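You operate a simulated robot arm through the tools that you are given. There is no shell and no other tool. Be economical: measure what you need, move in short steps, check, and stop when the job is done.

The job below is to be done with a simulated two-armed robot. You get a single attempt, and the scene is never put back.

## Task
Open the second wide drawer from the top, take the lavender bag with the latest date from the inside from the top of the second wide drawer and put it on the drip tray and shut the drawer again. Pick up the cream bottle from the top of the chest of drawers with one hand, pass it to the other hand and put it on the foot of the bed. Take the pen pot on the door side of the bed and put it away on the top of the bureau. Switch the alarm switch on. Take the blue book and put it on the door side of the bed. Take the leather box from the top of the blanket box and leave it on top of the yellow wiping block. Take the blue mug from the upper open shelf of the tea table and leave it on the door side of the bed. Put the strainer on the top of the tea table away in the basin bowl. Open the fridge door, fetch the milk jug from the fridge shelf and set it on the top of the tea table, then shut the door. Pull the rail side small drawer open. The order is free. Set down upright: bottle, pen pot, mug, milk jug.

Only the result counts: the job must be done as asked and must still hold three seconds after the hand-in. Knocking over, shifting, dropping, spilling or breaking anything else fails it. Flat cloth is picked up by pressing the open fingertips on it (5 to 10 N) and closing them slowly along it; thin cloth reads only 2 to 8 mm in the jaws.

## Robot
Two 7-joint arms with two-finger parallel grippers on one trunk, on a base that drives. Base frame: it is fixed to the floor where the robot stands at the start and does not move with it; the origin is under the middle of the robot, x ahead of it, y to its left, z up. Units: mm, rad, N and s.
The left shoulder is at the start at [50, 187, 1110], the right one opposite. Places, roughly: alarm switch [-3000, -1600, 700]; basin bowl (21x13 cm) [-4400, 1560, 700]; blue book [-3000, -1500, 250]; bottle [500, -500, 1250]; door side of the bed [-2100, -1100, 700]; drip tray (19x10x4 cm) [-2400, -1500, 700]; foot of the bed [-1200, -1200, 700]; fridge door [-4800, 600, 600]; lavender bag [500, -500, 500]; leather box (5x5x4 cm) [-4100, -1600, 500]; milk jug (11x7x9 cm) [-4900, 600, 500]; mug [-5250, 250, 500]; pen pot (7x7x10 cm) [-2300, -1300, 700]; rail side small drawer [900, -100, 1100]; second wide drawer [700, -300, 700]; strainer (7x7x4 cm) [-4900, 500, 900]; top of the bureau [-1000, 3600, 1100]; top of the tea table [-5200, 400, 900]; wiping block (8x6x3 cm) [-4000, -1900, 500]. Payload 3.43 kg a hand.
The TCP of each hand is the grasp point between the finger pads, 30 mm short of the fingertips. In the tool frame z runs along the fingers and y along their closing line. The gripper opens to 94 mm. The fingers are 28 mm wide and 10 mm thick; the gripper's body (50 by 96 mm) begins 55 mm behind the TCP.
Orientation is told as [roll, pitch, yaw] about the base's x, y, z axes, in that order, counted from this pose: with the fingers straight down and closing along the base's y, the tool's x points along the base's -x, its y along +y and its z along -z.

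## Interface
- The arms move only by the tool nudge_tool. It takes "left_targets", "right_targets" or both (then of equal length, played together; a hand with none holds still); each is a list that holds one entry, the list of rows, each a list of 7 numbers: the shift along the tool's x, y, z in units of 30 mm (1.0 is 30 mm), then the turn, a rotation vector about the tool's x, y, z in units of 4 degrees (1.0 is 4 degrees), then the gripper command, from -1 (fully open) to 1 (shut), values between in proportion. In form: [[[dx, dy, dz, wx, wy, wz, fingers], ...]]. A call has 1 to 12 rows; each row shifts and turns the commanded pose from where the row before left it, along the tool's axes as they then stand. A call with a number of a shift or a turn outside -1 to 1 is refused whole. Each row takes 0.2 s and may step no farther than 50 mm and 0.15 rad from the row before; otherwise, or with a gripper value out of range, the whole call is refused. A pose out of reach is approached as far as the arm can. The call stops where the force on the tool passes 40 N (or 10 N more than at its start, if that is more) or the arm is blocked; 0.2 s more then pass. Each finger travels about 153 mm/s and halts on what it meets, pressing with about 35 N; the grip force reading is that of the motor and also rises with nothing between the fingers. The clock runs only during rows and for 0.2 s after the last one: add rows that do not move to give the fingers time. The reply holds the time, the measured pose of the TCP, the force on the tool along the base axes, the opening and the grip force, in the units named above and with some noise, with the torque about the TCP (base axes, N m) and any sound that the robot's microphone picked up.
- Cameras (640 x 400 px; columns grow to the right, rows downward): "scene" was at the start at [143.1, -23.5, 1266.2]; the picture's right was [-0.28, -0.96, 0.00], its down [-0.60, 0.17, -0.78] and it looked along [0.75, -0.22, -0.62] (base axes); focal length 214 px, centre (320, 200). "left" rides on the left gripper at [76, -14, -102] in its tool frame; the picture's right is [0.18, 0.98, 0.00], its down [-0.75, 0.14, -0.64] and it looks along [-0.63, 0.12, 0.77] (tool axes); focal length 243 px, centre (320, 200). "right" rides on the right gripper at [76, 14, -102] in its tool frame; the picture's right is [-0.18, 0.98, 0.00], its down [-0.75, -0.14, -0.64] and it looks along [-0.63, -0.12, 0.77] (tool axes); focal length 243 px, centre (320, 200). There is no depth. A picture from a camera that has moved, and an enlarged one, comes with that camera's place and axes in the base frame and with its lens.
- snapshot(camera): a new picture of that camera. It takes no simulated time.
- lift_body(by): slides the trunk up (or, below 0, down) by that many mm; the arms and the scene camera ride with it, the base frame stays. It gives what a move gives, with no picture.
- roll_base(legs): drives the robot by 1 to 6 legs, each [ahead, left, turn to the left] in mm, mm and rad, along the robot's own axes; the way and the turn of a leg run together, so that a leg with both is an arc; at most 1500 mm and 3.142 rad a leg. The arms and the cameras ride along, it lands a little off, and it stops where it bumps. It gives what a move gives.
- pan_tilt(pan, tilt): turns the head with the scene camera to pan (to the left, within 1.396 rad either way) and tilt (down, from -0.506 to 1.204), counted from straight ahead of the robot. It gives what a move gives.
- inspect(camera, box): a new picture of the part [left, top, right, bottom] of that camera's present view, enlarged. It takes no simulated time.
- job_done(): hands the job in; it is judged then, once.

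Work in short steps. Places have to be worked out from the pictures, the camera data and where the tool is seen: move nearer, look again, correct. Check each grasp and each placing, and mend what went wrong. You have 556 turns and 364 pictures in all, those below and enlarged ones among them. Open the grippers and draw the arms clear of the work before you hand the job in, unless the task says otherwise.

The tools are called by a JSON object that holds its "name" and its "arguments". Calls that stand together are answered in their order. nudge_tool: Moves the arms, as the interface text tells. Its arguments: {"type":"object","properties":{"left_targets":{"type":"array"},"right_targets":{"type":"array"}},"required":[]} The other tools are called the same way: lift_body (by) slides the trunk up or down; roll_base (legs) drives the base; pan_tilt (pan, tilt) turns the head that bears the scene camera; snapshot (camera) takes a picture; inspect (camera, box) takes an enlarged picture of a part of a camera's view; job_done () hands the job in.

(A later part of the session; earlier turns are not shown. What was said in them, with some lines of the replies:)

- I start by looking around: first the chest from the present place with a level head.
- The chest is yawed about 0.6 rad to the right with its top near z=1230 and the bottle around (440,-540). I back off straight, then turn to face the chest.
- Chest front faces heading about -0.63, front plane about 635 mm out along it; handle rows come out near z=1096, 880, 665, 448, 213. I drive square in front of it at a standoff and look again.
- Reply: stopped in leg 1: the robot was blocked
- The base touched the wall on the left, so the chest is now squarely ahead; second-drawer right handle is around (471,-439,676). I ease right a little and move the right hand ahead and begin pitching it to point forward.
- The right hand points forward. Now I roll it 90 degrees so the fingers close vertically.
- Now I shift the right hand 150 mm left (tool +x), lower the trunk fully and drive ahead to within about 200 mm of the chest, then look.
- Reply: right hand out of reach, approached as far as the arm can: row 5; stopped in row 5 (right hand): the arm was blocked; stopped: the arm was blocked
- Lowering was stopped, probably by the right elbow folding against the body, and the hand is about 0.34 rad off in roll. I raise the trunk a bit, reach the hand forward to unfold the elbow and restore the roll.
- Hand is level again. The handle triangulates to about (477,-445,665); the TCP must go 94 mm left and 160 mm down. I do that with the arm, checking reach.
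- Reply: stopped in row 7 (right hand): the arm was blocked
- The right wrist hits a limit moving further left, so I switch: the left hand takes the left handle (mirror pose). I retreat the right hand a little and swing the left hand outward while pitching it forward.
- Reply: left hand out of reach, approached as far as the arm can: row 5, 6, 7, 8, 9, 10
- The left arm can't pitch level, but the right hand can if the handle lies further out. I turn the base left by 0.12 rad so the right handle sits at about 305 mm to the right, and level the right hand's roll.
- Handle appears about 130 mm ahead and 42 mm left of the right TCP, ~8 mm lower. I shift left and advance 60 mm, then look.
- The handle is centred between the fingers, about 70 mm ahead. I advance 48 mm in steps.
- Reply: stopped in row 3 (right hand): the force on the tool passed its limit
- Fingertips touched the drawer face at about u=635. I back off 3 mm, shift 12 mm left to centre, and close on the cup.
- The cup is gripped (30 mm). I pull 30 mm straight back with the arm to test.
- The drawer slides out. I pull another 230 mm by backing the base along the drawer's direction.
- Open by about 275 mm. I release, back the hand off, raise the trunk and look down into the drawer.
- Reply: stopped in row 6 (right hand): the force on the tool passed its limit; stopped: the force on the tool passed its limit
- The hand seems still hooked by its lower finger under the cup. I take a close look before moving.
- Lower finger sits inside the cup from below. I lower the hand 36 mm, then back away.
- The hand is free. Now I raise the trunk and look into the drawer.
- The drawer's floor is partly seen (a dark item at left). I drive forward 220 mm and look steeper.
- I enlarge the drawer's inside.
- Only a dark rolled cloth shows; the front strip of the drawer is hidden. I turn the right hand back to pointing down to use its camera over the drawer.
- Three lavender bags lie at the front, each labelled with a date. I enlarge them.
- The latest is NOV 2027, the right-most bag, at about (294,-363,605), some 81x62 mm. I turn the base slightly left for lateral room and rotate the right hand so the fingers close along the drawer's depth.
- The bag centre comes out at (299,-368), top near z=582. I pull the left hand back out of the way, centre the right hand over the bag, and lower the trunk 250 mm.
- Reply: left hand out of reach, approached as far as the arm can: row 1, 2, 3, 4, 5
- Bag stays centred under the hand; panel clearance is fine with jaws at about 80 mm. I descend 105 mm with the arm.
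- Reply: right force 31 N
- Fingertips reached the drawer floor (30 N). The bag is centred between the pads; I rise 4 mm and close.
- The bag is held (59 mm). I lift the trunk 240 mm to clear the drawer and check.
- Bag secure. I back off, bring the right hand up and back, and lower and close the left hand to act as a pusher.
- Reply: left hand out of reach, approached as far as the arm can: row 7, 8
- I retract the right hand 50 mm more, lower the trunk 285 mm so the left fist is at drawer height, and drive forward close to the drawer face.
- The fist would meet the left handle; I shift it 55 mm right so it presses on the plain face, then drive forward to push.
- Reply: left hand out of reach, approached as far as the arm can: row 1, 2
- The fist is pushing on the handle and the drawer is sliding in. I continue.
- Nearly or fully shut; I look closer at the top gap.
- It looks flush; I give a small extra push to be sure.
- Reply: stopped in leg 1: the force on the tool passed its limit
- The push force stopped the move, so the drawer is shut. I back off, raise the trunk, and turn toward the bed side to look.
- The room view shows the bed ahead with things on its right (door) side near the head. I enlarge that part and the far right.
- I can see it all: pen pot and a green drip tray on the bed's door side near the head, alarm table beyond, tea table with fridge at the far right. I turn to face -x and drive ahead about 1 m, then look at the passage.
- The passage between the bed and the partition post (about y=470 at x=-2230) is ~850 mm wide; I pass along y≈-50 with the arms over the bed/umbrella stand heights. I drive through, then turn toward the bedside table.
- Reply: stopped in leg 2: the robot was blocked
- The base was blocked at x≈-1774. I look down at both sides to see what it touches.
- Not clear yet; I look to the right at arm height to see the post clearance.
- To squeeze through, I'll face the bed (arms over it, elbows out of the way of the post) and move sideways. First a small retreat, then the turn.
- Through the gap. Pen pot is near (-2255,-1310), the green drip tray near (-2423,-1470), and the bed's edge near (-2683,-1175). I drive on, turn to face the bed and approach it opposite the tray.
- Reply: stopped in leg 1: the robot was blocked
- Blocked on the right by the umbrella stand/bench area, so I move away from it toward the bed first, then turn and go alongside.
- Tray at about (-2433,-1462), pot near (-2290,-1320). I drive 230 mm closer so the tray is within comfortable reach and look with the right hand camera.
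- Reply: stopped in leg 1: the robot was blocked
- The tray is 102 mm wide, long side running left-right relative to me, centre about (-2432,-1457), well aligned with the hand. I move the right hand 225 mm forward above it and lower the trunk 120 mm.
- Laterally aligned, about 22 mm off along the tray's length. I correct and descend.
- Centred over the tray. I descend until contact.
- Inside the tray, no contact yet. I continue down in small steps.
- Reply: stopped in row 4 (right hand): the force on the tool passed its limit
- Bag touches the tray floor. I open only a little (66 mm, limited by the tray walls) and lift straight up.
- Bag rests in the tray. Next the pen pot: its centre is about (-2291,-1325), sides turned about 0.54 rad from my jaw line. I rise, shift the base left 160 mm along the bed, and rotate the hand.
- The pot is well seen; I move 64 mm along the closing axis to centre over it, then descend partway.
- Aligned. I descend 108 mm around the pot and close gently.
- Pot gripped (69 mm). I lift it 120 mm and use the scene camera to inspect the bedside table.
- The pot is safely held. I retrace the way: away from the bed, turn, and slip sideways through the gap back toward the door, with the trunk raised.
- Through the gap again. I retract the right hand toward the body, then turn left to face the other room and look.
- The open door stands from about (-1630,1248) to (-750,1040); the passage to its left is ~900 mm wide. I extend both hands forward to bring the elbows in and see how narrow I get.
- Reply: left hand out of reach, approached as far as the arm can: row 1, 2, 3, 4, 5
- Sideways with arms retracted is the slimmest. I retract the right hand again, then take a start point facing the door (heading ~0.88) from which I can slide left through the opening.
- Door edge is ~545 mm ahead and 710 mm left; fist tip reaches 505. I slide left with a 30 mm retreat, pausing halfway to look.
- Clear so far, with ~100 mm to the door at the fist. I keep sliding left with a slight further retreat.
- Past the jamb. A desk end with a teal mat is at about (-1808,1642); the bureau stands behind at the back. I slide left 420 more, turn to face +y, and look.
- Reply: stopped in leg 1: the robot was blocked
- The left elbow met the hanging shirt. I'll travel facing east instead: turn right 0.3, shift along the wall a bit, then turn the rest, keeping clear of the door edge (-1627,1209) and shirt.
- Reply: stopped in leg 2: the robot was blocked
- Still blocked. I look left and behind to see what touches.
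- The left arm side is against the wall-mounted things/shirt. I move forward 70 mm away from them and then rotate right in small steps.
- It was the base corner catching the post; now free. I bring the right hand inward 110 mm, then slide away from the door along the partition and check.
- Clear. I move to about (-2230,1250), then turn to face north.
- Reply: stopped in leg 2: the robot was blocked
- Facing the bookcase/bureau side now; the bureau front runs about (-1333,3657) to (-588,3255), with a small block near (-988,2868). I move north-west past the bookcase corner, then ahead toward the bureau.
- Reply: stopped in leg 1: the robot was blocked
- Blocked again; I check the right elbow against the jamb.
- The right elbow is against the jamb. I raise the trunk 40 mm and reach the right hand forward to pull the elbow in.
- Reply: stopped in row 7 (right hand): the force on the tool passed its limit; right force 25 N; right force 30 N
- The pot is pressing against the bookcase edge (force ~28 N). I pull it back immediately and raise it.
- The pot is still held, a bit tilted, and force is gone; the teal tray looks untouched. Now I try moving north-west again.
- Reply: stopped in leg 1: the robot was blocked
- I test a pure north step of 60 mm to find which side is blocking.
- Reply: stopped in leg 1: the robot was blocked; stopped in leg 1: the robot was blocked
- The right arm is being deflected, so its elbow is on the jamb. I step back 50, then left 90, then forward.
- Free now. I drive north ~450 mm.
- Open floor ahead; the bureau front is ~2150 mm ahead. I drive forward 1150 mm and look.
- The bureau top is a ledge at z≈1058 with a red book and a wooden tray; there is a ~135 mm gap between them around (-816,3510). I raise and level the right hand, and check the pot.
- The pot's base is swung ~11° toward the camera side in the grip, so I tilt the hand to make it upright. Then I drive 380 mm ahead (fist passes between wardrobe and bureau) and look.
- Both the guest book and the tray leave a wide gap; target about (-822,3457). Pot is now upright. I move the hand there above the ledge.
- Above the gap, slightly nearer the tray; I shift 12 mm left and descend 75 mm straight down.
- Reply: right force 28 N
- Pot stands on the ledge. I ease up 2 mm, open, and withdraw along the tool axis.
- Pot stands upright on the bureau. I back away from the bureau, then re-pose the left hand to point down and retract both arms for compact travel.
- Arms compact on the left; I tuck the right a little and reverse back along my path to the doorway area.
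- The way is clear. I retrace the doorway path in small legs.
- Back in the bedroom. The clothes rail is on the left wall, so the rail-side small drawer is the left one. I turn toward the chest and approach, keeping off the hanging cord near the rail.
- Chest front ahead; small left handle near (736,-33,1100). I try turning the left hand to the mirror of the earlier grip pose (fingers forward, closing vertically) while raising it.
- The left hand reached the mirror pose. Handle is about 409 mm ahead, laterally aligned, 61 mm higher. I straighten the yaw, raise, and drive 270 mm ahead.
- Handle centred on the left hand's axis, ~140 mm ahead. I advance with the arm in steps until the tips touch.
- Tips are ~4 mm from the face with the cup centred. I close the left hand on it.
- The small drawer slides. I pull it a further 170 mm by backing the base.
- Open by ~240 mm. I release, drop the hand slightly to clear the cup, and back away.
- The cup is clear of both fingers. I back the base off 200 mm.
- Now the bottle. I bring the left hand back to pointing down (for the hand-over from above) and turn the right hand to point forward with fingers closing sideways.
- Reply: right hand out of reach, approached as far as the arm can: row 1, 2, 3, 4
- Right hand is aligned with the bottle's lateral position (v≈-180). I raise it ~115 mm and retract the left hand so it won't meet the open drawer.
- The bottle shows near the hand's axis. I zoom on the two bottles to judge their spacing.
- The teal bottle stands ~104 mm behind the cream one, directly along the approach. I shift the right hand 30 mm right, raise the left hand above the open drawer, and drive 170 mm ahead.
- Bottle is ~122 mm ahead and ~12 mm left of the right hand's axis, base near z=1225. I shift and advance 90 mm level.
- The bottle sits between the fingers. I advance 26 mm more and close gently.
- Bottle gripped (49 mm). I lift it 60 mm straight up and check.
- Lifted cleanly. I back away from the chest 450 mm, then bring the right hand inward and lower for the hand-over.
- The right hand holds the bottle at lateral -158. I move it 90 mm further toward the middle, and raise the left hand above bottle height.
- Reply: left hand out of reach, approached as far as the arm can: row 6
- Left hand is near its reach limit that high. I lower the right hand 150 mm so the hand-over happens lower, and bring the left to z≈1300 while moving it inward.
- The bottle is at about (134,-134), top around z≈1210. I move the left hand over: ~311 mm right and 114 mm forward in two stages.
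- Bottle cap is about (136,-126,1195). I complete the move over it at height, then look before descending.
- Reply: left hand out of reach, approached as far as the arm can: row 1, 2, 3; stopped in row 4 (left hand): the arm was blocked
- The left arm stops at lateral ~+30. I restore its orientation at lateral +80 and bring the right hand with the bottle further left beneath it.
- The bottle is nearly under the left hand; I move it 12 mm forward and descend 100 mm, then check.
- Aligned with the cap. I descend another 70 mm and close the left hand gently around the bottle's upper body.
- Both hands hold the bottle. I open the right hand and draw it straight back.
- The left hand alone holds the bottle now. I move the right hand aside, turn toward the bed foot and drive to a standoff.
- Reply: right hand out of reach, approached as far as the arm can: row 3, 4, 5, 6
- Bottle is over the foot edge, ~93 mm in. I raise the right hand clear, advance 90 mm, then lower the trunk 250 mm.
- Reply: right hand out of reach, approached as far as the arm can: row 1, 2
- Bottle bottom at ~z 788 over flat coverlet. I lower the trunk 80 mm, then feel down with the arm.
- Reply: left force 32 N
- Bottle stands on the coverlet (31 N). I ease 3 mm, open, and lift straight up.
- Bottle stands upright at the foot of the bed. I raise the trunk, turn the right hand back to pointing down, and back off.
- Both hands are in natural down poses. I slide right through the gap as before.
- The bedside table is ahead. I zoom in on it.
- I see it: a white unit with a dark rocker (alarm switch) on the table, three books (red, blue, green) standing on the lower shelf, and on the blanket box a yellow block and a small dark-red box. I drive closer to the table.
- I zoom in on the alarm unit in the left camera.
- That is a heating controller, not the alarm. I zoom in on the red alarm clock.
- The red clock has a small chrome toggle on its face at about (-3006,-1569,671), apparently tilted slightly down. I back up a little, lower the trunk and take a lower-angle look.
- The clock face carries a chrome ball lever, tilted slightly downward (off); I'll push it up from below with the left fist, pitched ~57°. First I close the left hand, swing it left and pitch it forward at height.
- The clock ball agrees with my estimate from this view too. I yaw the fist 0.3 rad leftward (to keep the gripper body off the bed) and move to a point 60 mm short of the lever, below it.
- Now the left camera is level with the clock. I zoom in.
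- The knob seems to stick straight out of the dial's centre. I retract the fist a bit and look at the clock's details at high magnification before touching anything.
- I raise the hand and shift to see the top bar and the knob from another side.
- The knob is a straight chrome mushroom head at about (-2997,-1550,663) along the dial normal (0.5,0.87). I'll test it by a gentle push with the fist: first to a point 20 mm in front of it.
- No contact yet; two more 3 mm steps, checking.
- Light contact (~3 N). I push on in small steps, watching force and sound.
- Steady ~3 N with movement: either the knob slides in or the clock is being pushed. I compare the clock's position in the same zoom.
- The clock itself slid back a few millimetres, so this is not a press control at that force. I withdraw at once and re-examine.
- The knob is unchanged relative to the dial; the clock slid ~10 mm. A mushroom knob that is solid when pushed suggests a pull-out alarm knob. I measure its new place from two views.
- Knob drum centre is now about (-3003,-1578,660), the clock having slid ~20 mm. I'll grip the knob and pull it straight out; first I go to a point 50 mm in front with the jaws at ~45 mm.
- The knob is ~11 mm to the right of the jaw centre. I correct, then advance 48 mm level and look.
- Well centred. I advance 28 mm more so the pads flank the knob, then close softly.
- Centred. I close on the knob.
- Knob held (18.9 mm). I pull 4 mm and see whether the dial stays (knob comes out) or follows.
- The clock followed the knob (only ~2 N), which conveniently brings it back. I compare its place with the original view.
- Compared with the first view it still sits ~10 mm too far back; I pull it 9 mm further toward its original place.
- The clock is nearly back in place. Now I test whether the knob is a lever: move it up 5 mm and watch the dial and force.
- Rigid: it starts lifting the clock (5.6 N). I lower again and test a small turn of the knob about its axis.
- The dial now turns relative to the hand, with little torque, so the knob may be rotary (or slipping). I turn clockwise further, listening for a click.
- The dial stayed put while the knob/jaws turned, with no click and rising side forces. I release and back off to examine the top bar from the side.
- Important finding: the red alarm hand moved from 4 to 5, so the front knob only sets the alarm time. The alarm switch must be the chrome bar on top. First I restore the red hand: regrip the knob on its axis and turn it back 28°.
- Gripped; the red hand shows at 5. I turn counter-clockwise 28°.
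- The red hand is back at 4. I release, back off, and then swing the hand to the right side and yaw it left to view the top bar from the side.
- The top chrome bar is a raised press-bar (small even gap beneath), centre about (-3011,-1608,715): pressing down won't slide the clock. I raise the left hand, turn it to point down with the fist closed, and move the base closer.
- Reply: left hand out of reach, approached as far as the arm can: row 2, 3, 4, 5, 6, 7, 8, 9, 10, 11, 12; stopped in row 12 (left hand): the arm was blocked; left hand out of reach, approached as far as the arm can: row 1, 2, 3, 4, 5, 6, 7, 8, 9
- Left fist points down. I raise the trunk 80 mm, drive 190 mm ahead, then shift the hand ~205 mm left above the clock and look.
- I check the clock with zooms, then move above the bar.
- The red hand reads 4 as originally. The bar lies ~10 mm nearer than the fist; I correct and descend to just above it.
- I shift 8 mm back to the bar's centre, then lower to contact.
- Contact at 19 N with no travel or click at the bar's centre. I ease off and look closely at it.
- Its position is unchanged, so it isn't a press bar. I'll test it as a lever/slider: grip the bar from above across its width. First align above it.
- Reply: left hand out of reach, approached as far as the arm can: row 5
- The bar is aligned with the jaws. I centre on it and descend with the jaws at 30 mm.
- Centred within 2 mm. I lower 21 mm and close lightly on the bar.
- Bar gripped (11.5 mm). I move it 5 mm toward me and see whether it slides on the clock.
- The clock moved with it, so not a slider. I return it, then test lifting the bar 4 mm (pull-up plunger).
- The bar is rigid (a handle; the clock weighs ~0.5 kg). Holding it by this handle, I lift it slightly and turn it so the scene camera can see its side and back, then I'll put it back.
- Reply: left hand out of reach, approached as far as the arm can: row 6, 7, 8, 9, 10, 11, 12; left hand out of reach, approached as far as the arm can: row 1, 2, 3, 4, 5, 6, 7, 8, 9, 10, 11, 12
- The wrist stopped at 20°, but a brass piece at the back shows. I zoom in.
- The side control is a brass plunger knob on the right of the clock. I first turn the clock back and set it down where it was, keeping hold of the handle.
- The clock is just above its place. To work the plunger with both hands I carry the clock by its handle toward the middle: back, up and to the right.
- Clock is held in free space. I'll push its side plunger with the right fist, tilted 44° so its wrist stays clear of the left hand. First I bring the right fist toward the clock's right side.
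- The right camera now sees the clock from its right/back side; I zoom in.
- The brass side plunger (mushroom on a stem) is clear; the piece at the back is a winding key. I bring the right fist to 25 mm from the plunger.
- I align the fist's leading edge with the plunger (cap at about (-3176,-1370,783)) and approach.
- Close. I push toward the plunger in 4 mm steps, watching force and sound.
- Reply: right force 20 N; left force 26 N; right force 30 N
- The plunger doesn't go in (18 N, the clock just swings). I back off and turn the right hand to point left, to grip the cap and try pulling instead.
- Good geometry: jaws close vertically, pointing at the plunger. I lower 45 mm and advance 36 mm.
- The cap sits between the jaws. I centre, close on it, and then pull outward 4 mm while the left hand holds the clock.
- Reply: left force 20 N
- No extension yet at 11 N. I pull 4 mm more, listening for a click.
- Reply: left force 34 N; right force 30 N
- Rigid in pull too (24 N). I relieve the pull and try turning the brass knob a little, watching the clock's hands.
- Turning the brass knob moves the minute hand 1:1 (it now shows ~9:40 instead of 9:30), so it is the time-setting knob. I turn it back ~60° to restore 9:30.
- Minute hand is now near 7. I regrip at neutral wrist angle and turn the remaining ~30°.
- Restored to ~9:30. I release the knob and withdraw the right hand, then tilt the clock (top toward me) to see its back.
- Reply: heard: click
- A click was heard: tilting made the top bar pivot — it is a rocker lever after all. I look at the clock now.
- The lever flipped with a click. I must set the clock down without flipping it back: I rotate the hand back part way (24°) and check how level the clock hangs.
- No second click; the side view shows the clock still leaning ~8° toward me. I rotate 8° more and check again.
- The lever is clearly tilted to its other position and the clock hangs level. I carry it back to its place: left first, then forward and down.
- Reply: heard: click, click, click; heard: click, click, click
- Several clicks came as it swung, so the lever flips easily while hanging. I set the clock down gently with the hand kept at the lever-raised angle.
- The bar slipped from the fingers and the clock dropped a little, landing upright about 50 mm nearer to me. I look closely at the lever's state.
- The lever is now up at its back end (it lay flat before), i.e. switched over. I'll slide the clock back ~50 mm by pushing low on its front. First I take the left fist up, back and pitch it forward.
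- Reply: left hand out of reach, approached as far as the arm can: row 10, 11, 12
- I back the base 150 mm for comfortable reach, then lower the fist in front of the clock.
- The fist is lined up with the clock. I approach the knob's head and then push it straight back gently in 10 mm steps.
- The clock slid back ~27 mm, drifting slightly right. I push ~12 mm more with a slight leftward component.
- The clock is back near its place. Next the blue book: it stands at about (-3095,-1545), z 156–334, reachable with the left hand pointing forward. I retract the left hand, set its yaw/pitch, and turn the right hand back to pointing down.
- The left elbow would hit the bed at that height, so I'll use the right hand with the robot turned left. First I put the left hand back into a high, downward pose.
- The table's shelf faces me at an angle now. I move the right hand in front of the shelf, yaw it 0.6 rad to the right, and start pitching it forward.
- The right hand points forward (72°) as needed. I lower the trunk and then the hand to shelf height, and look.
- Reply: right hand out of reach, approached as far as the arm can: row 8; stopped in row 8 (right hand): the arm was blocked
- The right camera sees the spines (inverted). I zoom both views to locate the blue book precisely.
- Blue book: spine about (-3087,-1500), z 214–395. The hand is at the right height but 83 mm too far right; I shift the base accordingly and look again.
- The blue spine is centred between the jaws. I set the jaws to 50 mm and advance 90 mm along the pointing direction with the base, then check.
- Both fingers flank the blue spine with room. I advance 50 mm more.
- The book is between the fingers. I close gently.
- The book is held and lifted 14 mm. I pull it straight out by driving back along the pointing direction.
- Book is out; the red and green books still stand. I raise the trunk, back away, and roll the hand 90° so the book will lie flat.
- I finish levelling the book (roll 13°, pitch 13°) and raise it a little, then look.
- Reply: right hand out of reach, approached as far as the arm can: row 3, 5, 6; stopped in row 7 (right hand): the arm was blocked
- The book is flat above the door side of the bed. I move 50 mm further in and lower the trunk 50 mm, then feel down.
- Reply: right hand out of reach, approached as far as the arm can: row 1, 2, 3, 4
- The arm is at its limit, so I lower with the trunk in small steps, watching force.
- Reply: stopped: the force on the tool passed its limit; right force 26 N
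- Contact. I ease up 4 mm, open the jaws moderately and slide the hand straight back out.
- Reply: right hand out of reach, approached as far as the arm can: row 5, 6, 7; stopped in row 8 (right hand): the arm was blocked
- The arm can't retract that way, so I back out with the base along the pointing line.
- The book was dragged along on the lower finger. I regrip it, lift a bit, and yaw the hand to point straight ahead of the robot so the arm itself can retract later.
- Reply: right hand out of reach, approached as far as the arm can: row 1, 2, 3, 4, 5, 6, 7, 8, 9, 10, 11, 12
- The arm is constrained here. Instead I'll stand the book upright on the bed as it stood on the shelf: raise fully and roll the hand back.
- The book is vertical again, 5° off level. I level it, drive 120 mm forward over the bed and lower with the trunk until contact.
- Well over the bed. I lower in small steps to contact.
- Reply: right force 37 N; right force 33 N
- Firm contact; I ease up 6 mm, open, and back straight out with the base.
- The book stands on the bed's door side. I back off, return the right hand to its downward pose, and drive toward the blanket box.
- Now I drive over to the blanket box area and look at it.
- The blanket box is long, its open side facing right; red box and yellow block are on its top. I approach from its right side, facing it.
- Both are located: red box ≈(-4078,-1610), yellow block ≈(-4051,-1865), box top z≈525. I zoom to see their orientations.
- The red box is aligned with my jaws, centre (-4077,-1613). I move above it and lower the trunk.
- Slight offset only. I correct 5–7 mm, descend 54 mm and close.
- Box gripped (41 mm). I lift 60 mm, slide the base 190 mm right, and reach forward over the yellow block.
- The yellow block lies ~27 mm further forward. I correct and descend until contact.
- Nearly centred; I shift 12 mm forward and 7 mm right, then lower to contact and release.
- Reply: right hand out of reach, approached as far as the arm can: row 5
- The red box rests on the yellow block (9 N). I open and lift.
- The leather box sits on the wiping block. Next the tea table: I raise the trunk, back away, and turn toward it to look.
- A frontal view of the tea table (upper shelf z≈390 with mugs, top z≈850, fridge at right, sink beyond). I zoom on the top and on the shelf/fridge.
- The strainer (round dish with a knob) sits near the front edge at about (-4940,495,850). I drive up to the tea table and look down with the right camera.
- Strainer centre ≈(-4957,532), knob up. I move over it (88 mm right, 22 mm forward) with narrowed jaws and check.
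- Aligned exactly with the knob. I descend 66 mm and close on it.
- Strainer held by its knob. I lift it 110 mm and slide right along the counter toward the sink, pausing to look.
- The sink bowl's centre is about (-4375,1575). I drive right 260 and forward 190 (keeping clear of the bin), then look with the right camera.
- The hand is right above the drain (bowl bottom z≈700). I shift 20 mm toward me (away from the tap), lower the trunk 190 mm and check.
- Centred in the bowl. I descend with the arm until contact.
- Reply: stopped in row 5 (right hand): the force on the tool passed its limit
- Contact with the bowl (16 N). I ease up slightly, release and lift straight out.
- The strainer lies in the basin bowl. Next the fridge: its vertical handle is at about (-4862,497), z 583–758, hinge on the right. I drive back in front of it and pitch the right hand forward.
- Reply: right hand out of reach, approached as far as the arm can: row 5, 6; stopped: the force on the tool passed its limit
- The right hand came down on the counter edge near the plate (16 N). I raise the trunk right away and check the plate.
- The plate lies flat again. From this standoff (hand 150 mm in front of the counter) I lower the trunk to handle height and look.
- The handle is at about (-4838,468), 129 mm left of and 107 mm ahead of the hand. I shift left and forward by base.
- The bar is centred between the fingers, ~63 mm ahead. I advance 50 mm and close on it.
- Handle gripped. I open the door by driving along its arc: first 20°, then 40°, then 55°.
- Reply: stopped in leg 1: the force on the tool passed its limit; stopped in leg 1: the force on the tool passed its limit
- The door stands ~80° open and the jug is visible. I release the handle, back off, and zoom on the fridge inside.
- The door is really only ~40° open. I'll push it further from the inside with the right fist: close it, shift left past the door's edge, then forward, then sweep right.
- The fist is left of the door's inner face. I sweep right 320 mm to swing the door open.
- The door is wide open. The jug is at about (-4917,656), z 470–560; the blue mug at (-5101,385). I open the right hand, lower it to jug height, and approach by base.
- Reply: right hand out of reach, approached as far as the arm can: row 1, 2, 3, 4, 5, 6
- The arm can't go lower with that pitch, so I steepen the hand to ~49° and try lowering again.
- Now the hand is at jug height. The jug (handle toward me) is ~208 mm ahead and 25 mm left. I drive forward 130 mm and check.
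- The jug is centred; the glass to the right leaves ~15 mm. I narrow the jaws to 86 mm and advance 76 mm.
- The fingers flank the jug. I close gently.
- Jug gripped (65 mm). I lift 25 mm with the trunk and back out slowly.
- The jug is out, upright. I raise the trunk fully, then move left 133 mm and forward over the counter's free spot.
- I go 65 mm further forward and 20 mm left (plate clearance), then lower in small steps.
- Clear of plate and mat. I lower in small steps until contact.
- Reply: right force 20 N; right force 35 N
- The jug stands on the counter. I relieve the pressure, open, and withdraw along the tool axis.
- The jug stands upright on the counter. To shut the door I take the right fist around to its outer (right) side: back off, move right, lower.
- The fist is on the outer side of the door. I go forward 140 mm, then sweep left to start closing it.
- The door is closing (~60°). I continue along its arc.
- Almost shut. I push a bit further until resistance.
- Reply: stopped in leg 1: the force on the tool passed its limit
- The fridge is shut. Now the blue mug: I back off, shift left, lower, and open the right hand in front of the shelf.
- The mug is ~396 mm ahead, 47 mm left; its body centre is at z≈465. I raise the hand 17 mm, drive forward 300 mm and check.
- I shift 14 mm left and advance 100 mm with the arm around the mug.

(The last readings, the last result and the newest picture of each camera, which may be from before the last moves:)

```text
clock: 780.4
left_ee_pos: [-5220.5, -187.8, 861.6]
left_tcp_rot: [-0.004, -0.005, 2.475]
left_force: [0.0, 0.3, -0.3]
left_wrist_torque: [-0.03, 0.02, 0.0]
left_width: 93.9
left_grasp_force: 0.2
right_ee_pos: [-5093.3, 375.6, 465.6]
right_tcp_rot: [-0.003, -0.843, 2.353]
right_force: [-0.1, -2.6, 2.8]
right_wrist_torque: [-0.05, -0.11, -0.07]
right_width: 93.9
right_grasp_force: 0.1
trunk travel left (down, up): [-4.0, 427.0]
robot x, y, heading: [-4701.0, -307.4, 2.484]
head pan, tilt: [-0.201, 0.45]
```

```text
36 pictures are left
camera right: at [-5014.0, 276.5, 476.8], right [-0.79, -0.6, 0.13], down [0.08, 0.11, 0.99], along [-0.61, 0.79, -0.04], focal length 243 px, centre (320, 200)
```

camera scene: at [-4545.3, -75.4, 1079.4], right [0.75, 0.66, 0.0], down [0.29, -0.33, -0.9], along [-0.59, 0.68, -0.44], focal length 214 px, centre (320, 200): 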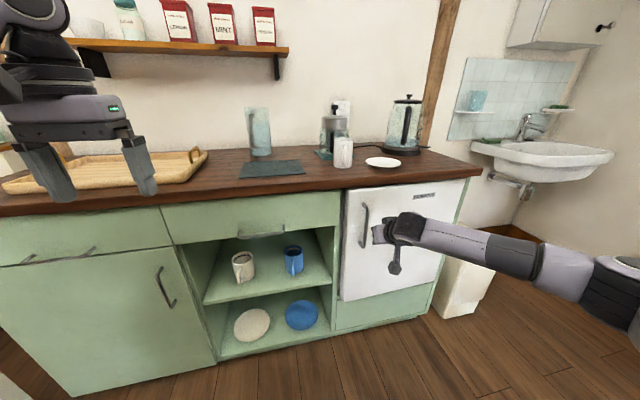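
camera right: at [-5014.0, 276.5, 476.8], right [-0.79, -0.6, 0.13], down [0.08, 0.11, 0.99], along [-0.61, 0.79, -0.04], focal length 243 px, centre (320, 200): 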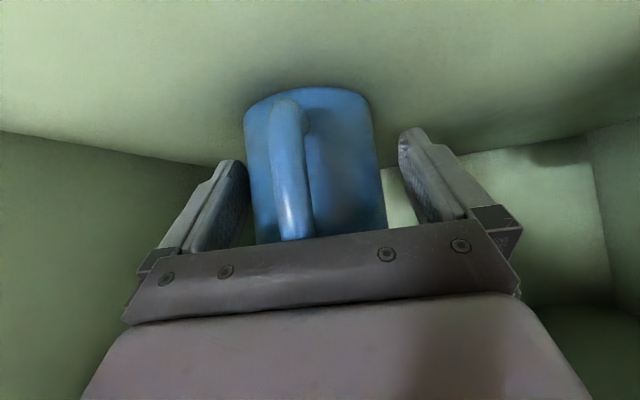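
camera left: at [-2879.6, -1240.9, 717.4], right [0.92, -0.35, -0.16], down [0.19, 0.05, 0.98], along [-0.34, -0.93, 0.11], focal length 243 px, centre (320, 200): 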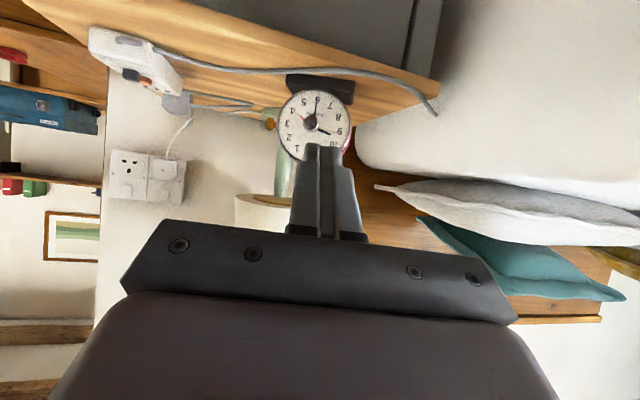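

The mug is between the fingers. I close on it and lift slightly.

{"name": "nudge_tool", "arguments": {"right_targets": [[[0, -0.1, 0, 0, 0, 0, -0.9], [0, 0, 0, 0, 0, 0, -0.6], [0, 0, 0, 0, 0, 0, -0.2], [0, 0, 0, 0, 0, 0, 0.3], [0, 0, 0, 0, 0, 0, 0.4], [0, 0, 0, 0, 0, 0, 0.4]]]}}

{"name": "lift_body", "arguments": {"by": 25}}

{"name": "snapshot", "arguments": {"camera": "right"}}

```text
clock: 781.8
left_ee_pos: [-5221.1, -187.4, 862.4]
left_tcp_rot: [-0.005, -0.005, 2.477]
left_force: [0.2, -0.1, 0.3]
left_wrist_torque: [0.01, 0.02, 0.0]
left_width: 94.0
left_grasp_force: 0.1
right_ee_pos: [-5089.2, 377.4, 464.4]
right_tcp_rot: [-0.006, -0.841, 2.352]
right_force: [0.8, 1.4, 2.4]
right_wrist_torque: [0.08, 0.01, -0.01]
right_width: 76.6
right_grasp_force: 35.5
trunk travel left (down, up): [-4.0, 427.0]
robot x, y, heading: [-4696.1, -304.5, 2.484]
head pan, tilt: [-0.201, 0.45]
```

```text
clock: 782.5
left_ee_pos: [-5220.6, -185.9, 885.1]
left_tcp_rot: [-0.001, -0.006, 2.474]
left_force: [0.8, -0.9, 0.1]
left_wrist_torque: [-0.04, 0.04, 0.03]
left_width: 94.1
left_grasp_force: 0.0
right_ee_pos: [-5091.3, 376.2, 489.6]
right_tcp_rot: [-0.006, -0.841, 2.351]
right_force: [0.4, 0.0, -2.5]
right_wrist_torque: [-0.06, -0.07, 0.01]
right_width: 76.7
right_grasp_force: 35.2
trunk travel left (down, up): [-29.0, 402.0]
robot x, y, heading: [-4699.3, -306.1, 2.487]
head pan, tilt: [-0.201, 0.45]
```

```text
35 pictures are left
camera right: at [-5011.2, 277.9, 500.1], right [-0.79, -0.6, 0.13], down [0.08, 0.11, 0.99], along [-0.61, 0.79, -0.04], focal length 243 px, centre (320, 200)
```

right: 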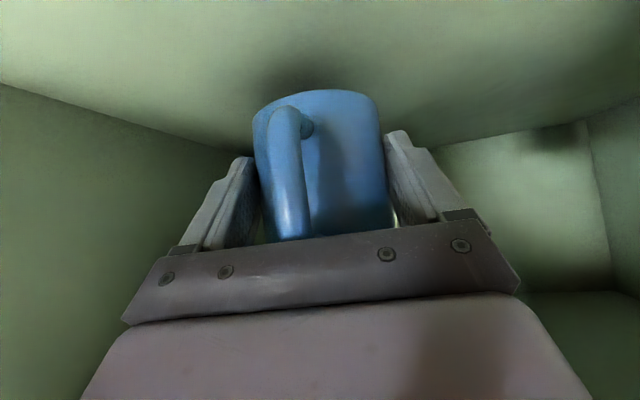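

Mug held (77 mm). I back out, raise the trunk, retract the arm somewhat, and drive to the bed's door side.

{"name": "roll_base", "arguments": {"legs": [[-150, 0, 0], [-280, 0, 0]]}}

{"name": "lift_body", "arguments": {"by": 380}}

{"name": "nudge_tool", "arguments": {"right_targets": [[[0.66, 0, -0.75, 0, 0, 0, 0.4], [0.66, 0, -0.75, 0, 0, 0, 0.4], [0.66, 0, -0.75, 0, 0, 0, 0.4], [0.66, 0, -0.75, 0, 0, 0, 0.4], [0, 0, 0, 0, 0, 0, 0.4]]]}}

{"name": "roll_base", "arguments": {"legs": [[0, 0, -3.09], [1000, 640, 0]]}}

{"name": "pan_tilt", "arguments": {"pan": -0.3, "tilt": 0.6}}

{"name": "snapshot", "arguments": {"camera": "scene"}}

```text
clock: 785.4
left_ee_pos: [-4874.6, -452.5, 886.2]
left_tcp_rot: [-0.004, -0.007, 2.474]
left_force: [0.1, 0.2, -1.1]
left_wrist_torque: [-0.03, 0.0, 0.0]
left_width: 93.8
left_grasp_force: 0.2
right_ee_pos: [-4742.5, 110.5, 488.4]
right_tcp_rot: [-0.007, -0.842, 2.349]
right_force: [0.2, 0.5, -2.3]
right_wrist_torque: [-0.03, 0.01, -0.01]
right_width: 76.5
right_grasp_force: 34.8
trunk travel left (down, up): [-29.0, 402.0]
robot x, y, heading: [-4354.4, -572.7, 2.482]
head pan, tilt: [-0.201, 0.45]
```

```text
clock: 789.1
left_ee_pos: [-4875.0, -451.9, 1266.1]
left_tcp_rot: [-0.003, -0.006, 2.474]
left_force: [0.5, 0.5, -0.2]
left_wrist_torque: [0.0, 0.0, 0.0]
left_width: 93.9
left_grasp_force: 0.1
right_ee_pos: [-4742.4, 110.7, 869.6]
right_tcp_rot: [-0.004, -0.843, 2.347]
right_force: [0.4, 0.2, -2.0]
right_wrist_torque: [-0.02, -0.02, 0.0]
right_width: 76.4
right_grasp_force: 35.1
trunk travel left (down, up): [-409.0, 22.0]
robot x, y, heading: [-4355.6, -573.4, 2.482]
head pan, tilt: [-0.201, 0.45]
```

```text
clock: 790.3
left_ee_pos: [-4874.5, -452.0, 1265.3]
left_tcp_rot: [-0.002, -0.005, 2.474]
left_force: [0.1, 0.2, -0.3]
left_wrist_torque: [0.01, 0.01, 0.0]
left_width: 94.1
left_grasp_force: 0.0
right_ee_pos: [-4657.6, 25.1, 870.2]
right_tcp_rot: [-0.006, -0.841, 2.348]
right_force: [0.2, -0.3, -2.4]
right_wrist_torque: [0.0, -0.05, 0.01]
right_width: 76.8
right_grasp_force: 35.2
trunk travel left (down, up): [-409.0, 22.0]
robot x, y, heading: [-4354.4, -575.3, 2.487]
head pan, tilt: [-0.201, 0.45]
```

```text
clock: 803.9
left_ee_pos: [-2669.7, -957.1, 1266.2]
left_tcp_rot: [-0.003, -0.004, -0.753]
left_force: [0.1, -0.8, -0.4]
left_wrist_torque: [0.01, 0.02, 0.01]
left_width: 94.2
left_grasp_force: 0.0
right_ee_pos: [-2926.4, -1415.2, 870.6]
right_tcp_rot: [-0.004, -0.841, -0.876]
right_force: [0.5, -0.6, -2.0]
right_wrist_torque: [0.01, 0.06, 0.01]
right_width: 74.7
right_grasp_force: 35.0
trunk travel left (down, up): [-409.0, 22.0]
robot x, y, heading: [-3183.2, -791.6, -0.741]
head pan, tilt: [-0.201, 0.45]
```

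```text
clock: 804.6
left_ee_pos: [-2668.7, -957.5, 1266.3]
left_tcp_rot: [-0.002, -0.006, -0.753]
left_force: [-0.1, -0.4, 0.4]
left_wrist_torque: [0.03, -0.04, 0.03]
left_width: 93.9
left_grasp_force: 0.1
right_ee_pos: [-2926.8, -1413.0, 871.4]
right_tcp_rot: [-0.005, -0.841, -0.881]
right_force: [-0.3, 0.4, -2.7]
right_wrist_torque: [0.03, 0.01, 0.02]
right_width: 74.6
right_grasp_force: 35.2
trunk travel left (down, up): [-409.0, 22.0]
robot x, y, heading: [-3179.1, -789.9, -0.751]
head pan, tilt: [-0.3, 0.6]
```

```text
34 pictures are left
camera scene: at [-3088.8, -907.5, 1356.8], right [-0.87, -0.5, 0.0], down [-0.28, 0.49, -0.83], along [0.41, -0.71, -0.56], focal length 214 px, centre (320, 200)
```

scene: 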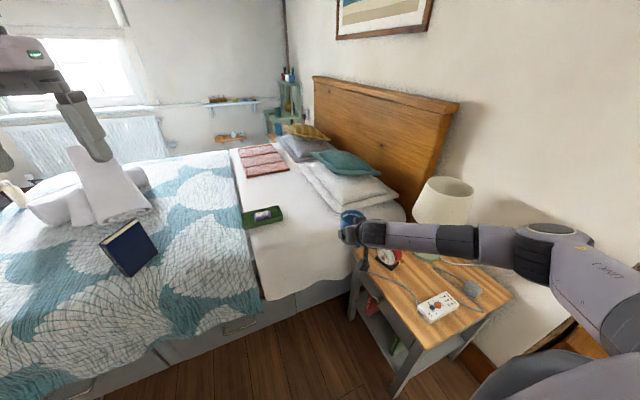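

The mug passed above the bedside table; all still stands. I move left along the bed to the chosen free spot, then square up.

{"name": "roll_base", "arguments": {"legs": [[0, 430, 0], [120, 0, 0.14]]}}

{"name": "snapshot", "arguments": {"camera": "scene"}}

{"name": "snapshot", "arguments": {"camera": "right"}}

```text
clock: 808.0
left_ee_pos: [-2271.3, -647.7, 1264.7]
left_tcp_rot: [-0.004, -0.002, -0.614]
left_force: [-0.1, -0.3, 0.8]
left_wrist_torque: [-0.01, 0.03, -0.06]
left_width: 93.9
left_grasp_force: 0.1
right_ee_pos: [-2461.1, -1135.5, 870.4]
right_tcp_rot: [-0.004, -0.841, -0.737]
right_force: [1.6, -0.5, -3.5]
right_wrist_torque: [0.04, 0.03, -0.05]
right_width: 74.9
right_grasp_force: 35.3
trunk travel left (down, up): [-409.0, 22.0]
robot x, y, heading: [-2796.2, -554.8, -0.602]
head pan, tilt: [-0.3, 0.6]
```

```text
33 pictures are left
camera scene: at [-2692.9, -658.1, 1356.6], right [-0.79, -0.62, 0.0], down [-0.35, 0.44, -0.82], along [0.51, -0.65, -0.57], focal length 214 px, centre (320, 200)
```

scene: 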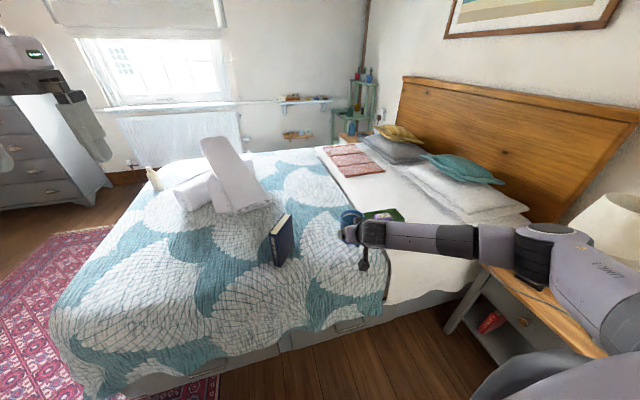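

```text
32 pictures are left
camera right: at [-2545.2, -1038.1, 881.0], right [0.75, 0.64, 0.13], down [-0.07, -0.12, 0.99], along [0.65, -0.76, -0.04], focal length 243 px, centre (320, 200)
```

right: 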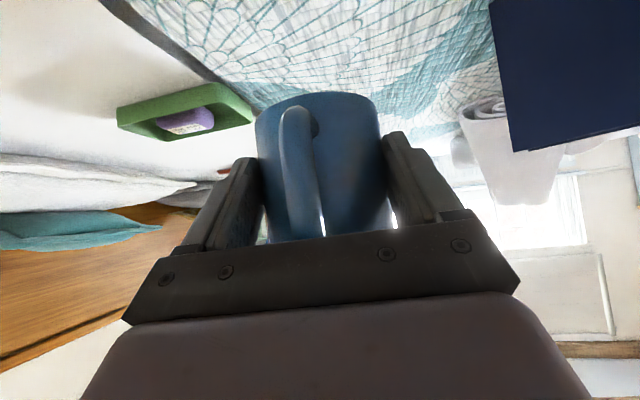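

Upright over a free part of the door side. I move 70 mm further in and lower: 110 mm, then small steps.

{"name": "roll_base", "arguments": {"legs": [[70, 0, 0]]}}

{"name": "lift_body", "arguments": {"by": -115}}

{"name": "snapshot", "arguments": {"camera": "right"}}

```text
clock: 809.0
left_ee_pos: [-2214.3, -686.7, 1266.0]
left_tcp_rot: [-0.001, -0.004, -0.612]
left_force: [-0.2, -0.4, -0.9]
left_wrist_torque: [0.01, 0.03, 0.02]
left_width: 94.1
left_grasp_force: 0.1
right_ee_pos: [-2403.3, -1176.1, 869.0]
right_tcp_rot: [-0.006, -0.84, -0.738]
right_force: [0.0, 0.3, -1.9]
right_wrist_torque: [0.03, 0.02, 0.03]
right_width: 74.7
right_grasp_force: 35.0
trunk travel left (down, up): [-409.0, 22.0]
robot x, y, heading: [-2740.7, -594.1, -0.607]
head pan, tilt: [-0.3, 0.6]
```

```text
clock: 810.5
left_ee_pos: [-2216.6, -686.6, 1151.4]
left_tcp_rot: [-0.002, -0.005, -0.614]
left_force: [0.0, -0.6, 0.3]
left_wrist_torque: [0.02, 0.01, 0.02]
left_width: 94.2
left_grasp_force: 0.1
right_ee_pos: [-2404.4, -1175.0, 754.8]
right_tcp_rot: [-0.006, -0.841, -0.736]
right_force: [0.4, 0.3, -2.8]
right_wrist_torque: [0.0, 0.09, 0.0]
right_width: 74.5
right_grasp_force: 35.1
trunk travel left (down, up): [-294.0, 137.0]
robot x, y, heading: [-2741.0, -595.9, -0.604]
head pan, tilt: [-0.3, 0.6]
```

```text
31 pictures are left
camera right: at [-2488.3, -1076.8, 766.5], right [0.75, 0.64, 0.13], down [-0.08, -0.12, 0.99], along [0.65, -0.76, -0.04], focal length 243 px, centre (320, 200)
```

right: 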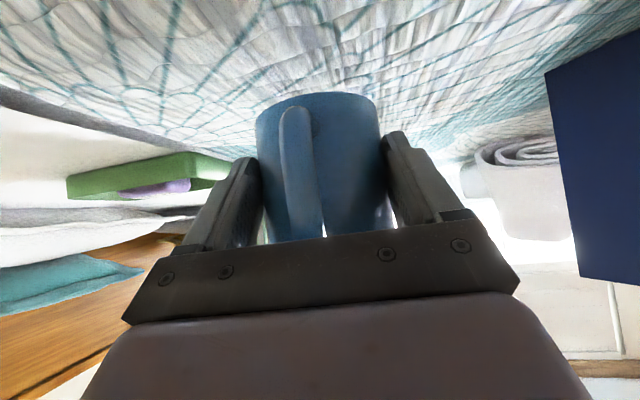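

{"name": "lift_body", "arguments": {"by": -12}}

{"name": "lift_body", "arguments": {"by": -8}}

{"name": "lift_body", "arguments": {"by": -6}}

```text
clock: 811.1
left_ee_pos: [-2214.4, -686.0, 1139.2]
left_tcp_rot: [-0.002, -0.004, -0.613]
left_force: [1.0, 1.0, 0.2]
left_wrist_torque: [-0.03, -0.01, 0.01]
left_width: 94.4
left_grasp_force: 0.0
right_ee_pos: [-2404.9, -1174.1, 743.6]
right_tcp_rot: [-0.006, -0.841, -0.736]
right_force: [-0.3, 0.2, -2.9]
right_wrist_torque: [0.05, 0.02, 0.01]
right_width: 74.5
right_grasp_force: 34.7
trunk travel left (down, up): [-282.0, 149.0]
robot x, y, heading: [-2739.7, -592.2, -0.607]
head pan, tilt: [-0.3, 0.6]
```

```text
clock: 811.7
left_ee_pos: [-2214.3, -685.6, 1131.3]
left_tcp_rot: [-0.002, -0.005, -0.614]
left_force: [-0.1, -0.3, 0.0]
left_wrist_torque: [-0.03, 0.02, 0.02]
left_width: 94.2
left_grasp_force: 0.2
right_ee_pos: [-2403.6, -1175.7, 735.7]
right_tcp_rot: [-0.006, -0.84, -0.739]
right_force: [-0.5, -0.7, -2.2]
right_wrist_torque: [0.01, 0.02, 0.0]
right_width: 74.6
right_grasp_force: 35.3
trunk travel left (down, up): [-274.0, 157.0]
robot x, y, heading: [-2740.1, -590.6, -0.6]
head pan, tilt: [-0.3, 0.6]
```

```text
clock: 812.2
left_ee_pos: [-2214.3, -686.0, 1125.0]
left_tcp_rot: [-0.001, -0.004, -0.614]
left_force: [-0.3, 0.1, 0.1]
left_wrist_torque: [0.01, -0.01, 0.02]
left_width: 94.2
left_grasp_force: 0.1
right_ee_pos: [-2404.8, -1175.0, 728.9]
right_tcp_rot: [-0.005, -0.842, -0.738]
right_force: [0.2, 0.3, -2.9]
right_wrist_torque: [0.03, 0.03, 0.01]
right_width: 74.6
right_grasp_force: 35.0
trunk travel left (down, up): [-268.0, 163.0]
robot x, y, heading: [-2740.2, -596.4, -0.608]
head pan, tilt: [-0.3, 0.6]
```

No contact yet; I continue down in small steps.

{"name": "lift_body", "arguments": {"by": -5}}

{"name": "lift_body", "arguments": {"by": -5}}

{"name": "snapshot", "arguments": {"camera": "right"}}

```text
clock: 812.8
left_ee_pos: [-2216.3, -685.4, 1119.9]
left_tcp_rot: [-0.004, -0.007, -0.613]
left_force: [-0.3, 0.1, 0.0]
left_wrist_torque: [-0.01, 0.0, -0.01]
left_width: 93.9
left_grasp_force: 0.1
right_ee_pos: [-2403.0, -1174.5, 726.8]
right_tcp_rot: [-0.004, -0.847, -0.737]
right_force: [-4.8, 2.0, 10.1]
right_wrist_torque: [0.25, -0.15, 0.03]
right_width: 74.8
right_grasp_force: 34.8
trunk travel left (down, up): [-263.0, 168.0]
robot x, y, heading: [-2745.1, -593.8, -0.597]
head pan, tilt: [-0.3, 0.6]
```

```text
clock: 813.3
left_ee_pos: [-2215.4, -683.9, 1115.8]
left_tcp_rot: [-0.003, -0.009, -0.613]
left_force: [-0.8, 0.1, -0.8]
left_wrist_torque: [-0.01, -0.04, 0.03]
left_width: 93.9
left_grasp_force: 0.0
right_ee_pos: [-2403.4, -1174.4, 726.5]
right_tcp_rot: [-0.003, -0.854, -0.738]
right_force: [-7.3, 0.3, 27.4]
right_wrist_torque: [-0.29, -0.57, 0.11]
right_width: 74.6
right_grasp_force: 35.1
trunk travel left (down, up): [-258.0, 173.0]
robot x, y, heading: [-2739.3, -594.2, -0.603]
head pan, tilt: [-0.3, 0.6]
```

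```text
30 pictures are left
camera right: at [-2487.5, -1077.3, 735.8], right [0.75, 0.64, 0.14], down [-0.09, -0.11, 0.99], along [0.65, -0.76, -0.03], focal length 243 px, centre (320, 200)
```

right: 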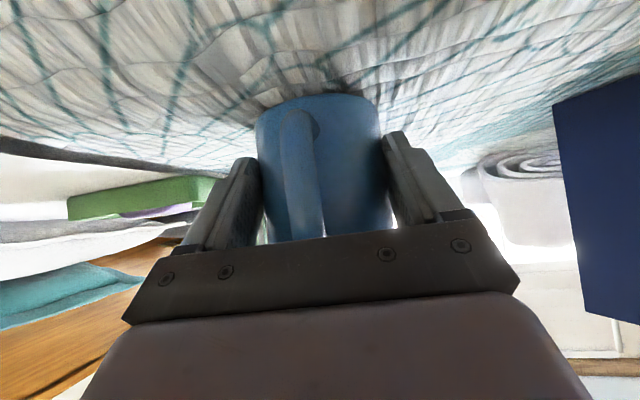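

Mug is down on the bed. I relieve, open, and withdraw along the tool axis, then check.

{"name": "lift_body", "arguments": {"by": 6}}

{"name": "nudge_tool", "arguments": {"right_targets": [[[0, 0, 0, 0, 0, 0, 0], [0, 0, 0, 0, 0, 0, -0.7], [0, 0, 0, 0, 0, 0, -0.95], [0, 0, 0, 0, 0, 0, -0.95], [0, 0, -0.5, 0, 0, 0, -0.95], [0, 0, -0.8, 0, 0, 0, -0.95], [0, 0, -1, 0, 0, 0, -0.95], [0, 0, -1, 0, 0, 0, -0.95], [0, 0, 0, 0, 0, 0, -0.95]]]}}

{"name": "roll_base", "arguments": {"legs": [[-200, 0, 0]]}}

{"name": "snapshot", "arguments": {"camera": "scene"}}

```text
clock: 813.9
left_ee_pos: [-2216.6, -684.4, 1121.5]
left_tcp_rot: [-0.003, -0.006, -0.609]
left_force: [0.0, 0.4, 1.3]
left_wrist_torque: [0.0, -0.03, 0.02]
left_width: 94.1
left_grasp_force: 0.0
right_ee_pos: [-2404.0, -1175.2, 726.5]
right_tcp_rot: [-0.006, -0.843, -0.738]
right_force: [4.8, -5.3, 11.2]
right_wrist_torque: [-0.55, -0.86, -0.2]
right_width: 74.6
right_grasp_force: 34.6
trunk travel left (down, up): [-264.0, 167.0]
robot x, y, heading: [-2741.4, -596.0, -0.601]
head pan, tilt: [-0.3, 0.6]
```

```text
clock: 815.9
left_ee_pos: [-2214.6, -686.1, 1121.7]
left_tcp_rot: [-0.003, -0.004, -0.612]
left_force: [0.2, 1.0, -0.2]
left_wrist_torque: [0.01, 0.01, 0.05]
left_width: 94.1
left_grasp_force: 0.0
right_ee_pos: [-2458.4, -1125.9, 791.8]
right_tcp_rot: [-0.004, -0.84, -0.736]
right_force: [-1.1, 0.7, -0.4]
right_wrist_torque: [0.05, -0.04, 0.0]
right_width: 91.7
right_grasp_force: 0.0
trunk travel left (down, up): [-264.0, 167.0]
robot x, y, heading: [-2741.0, -594.0, -0.602]
head pan, tilt: [-0.3, 0.6]
```

```text
clock: 817.5
left_ee_pos: [-2376.9, -573.8, 1121.5]
left_tcp_rot: [-0.004, -0.005, -0.609]
left_force: [-0.1, -0.1, -0.2]
left_wrist_torque: [0.0, -0.02, -0.02]
left_width: 94.0
left_grasp_force: 0.0
right_ee_pos: [-2619.2, -1013.8, 792.0]
right_tcp_rot: [-0.005, -0.84, -0.736]
right_force: [0.1, 0.3, 0.3]
right_wrist_torque: [-0.01, 0.01, 0.0]
right_width: 91.1
right_grasp_force: 0.0
trunk travel left (down, up): [-264.0, 167.0]
robot x, y, heading: [-2906.5, -482.0, -0.606]
head pan, tilt: [-0.3, 0.6]
```

```text
29 pictures are left
camera scene: at [-2799.2, -584.8, 1211.9], right [-0.78, -0.62, 0.0], down [-0.35, 0.44, -0.83], along [0.51, -0.65, -0.56], focal length 214 px, centre (320, 200)
```

scene: 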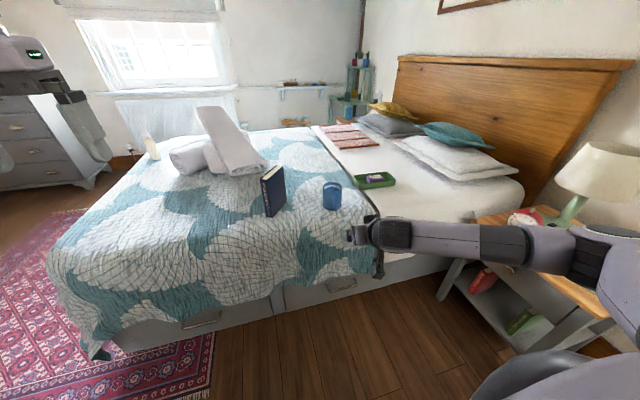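

The mug stands upright beside the book. Finally I verify the alarm lever: I turn toward the bedside table and zoom on the clock.

{"name": "roll_base", "arguments": {"legs": [[0, 0, -1.55], [250, 0, 0]]}}

{"name": "pan_tilt", "arguments": {"pan": 0.2, "tilt": 0.5}}

{"name": "snapshot", "arguments": {"camera": "scene"}}

```text
clock: 823.1
left_ee_pos: [-3146.4, -1211.9, 1121.7]
left_tcp_rot: [-0.004, -0.006, -2.197]
left_force: [-0.7, -0.1, 0.0]
left_wrist_torque: [0.02, 0.0, 0.05]
left_width: 93.8
left_grasp_force: 0.2
right_ee_pos: [-3582.3, -960.5, 791.6]
right_tcp_rot: [-0.005, -0.841, -2.32]
right_force: [-0.7, 0.1, -0.3]
right_wrist_torque: [0.0, 0.02, -0.01]
right_width: 91.7
right_grasp_force: 0.0
trunk travel left (down, up): [-264.0, 167.0]
robot x, y, heading: [-3047.1, -684.2, -2.191]
head pan, tilt: [-0.3, 0.6]
```

```text
clock: 824.1
left_ee_pos: [-3145.7, -1211.0, 1121.5]
left_tcp_rot: [-0.003, -0.004, -2.196]
left_force: [-0.5, -0.5, 0.5]
left_wrist_torque: [0.03, 0.01, -0.03]
left_width: 94.0
left_grasp_force: 0.0
right_ee_pos: [-3581.9, -960.8, 792.1]
right_tcp_rot: [-0.005, -0.841, -2.32]
right_force: [0.5, 1.3, -1.1]
right_wrist_torque: [-0.04, -0.03, 0.03]
right_width: 91.9
right_grasp_force: 0.0
trunk travel left (down, up): [-264.0, 167.0]
robot x, y, heading: [-3048.2, -685.2, -2.186]
head pan, tilt: [0.201, 0.499]
```

```text
28 pictures are left
camera scene: at [-3116.2, -816.1, 1220.9], right [-0.91, 0.4, 0.0], down [0.19, 0.44, -0.88], along [-0.36, -0.8, -0.48], focal length 214 px, centre (320, 200)
```

scene: 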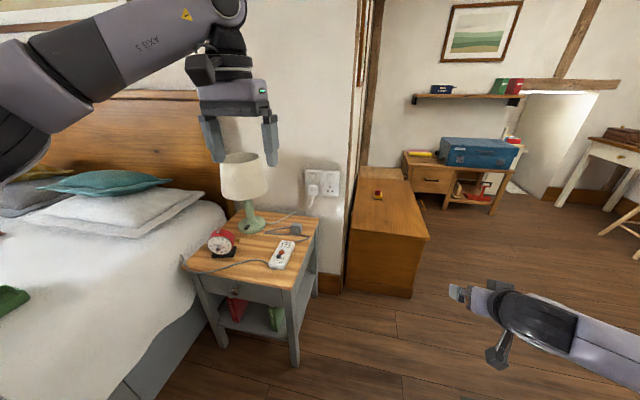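

{"name": "inspect", "arguments": {"camera": "scene", "box": [200, 220, 250, 265]}}

```text
8.89 times, centred on (225, 242) of scene
camera zoom: at [-3116.2, -816.1, 1220.9], right [-0.91, 0.4, 0.0], down [0.19, 0.44, -0.88], along [-0.36, -0.8, -0.48], focal length 1906 px, centre (1164, -178)
```

zoom: 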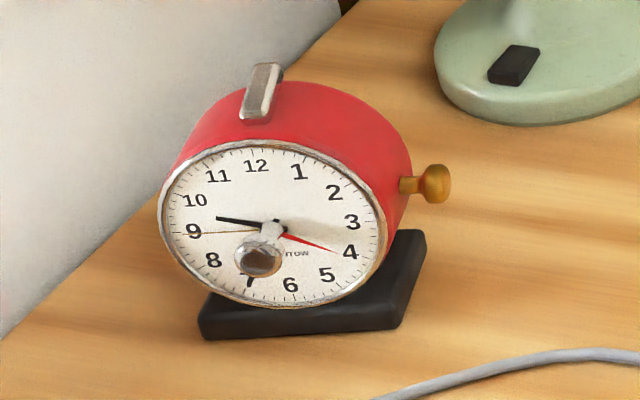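

The lever remains raised (switched over), the clock runs, and everything else is in place; both grippers are open and clear. I hand the job in.

{"name": "job_done", "arguments": {}}

```text
The job is handed in.
```

I finished every step and handed the job in, with no verdict back yet. Two points are uncertain: whether the alarm switch is really on, and some bumps along the way.

**Alarm switch:** I took the chrome lever on top of the bedside clock to be the switch. It now sits raised at the back. It clicked several times as it moved over, and I judged the raised position to be on, but nothing on the clock confirms that.

**Side effects while finding and setting the switch:**
- I pushed, lifted and turned the clock, and the bar slipped from my fingers, so the clock dropped a few centimetres. It landed upright and I slid it back to within about a centimetre of where it was.
- I turned its alarm hand and minute hand by accident and set them back by eye.

**Other contacts:**
- The pen pot pressed against the bookcase edge on the way to the bureau, and the robot bumped the door jamb. Nothing visibly moved.
- My hand came down on the counter by the white plate. The plate looked flat and close to its place afterwards.

| Item | End state |
|---|---|
| Lavender bag | NOV 2027, the latest date, lying in the drip tray; second wide drawer shut |
| Cream bottle | Picked up with the right hand, passed to the left, upright at the foot of the bed |
| Pen pot | Upright on top of the bureau |
| Blue book | Standing on its edge on the door side of the bed |
| Leather box | On the yellow wiping block |
| Blue mug | Upright on the door side of the bed |
| Strainer | In the basin bowl |
| Milk jug | Upright on top of the tea table; fridge door shut |
| Rail side small drawer | Open about 24 cm |

Both grippers are open and the arms are clear.
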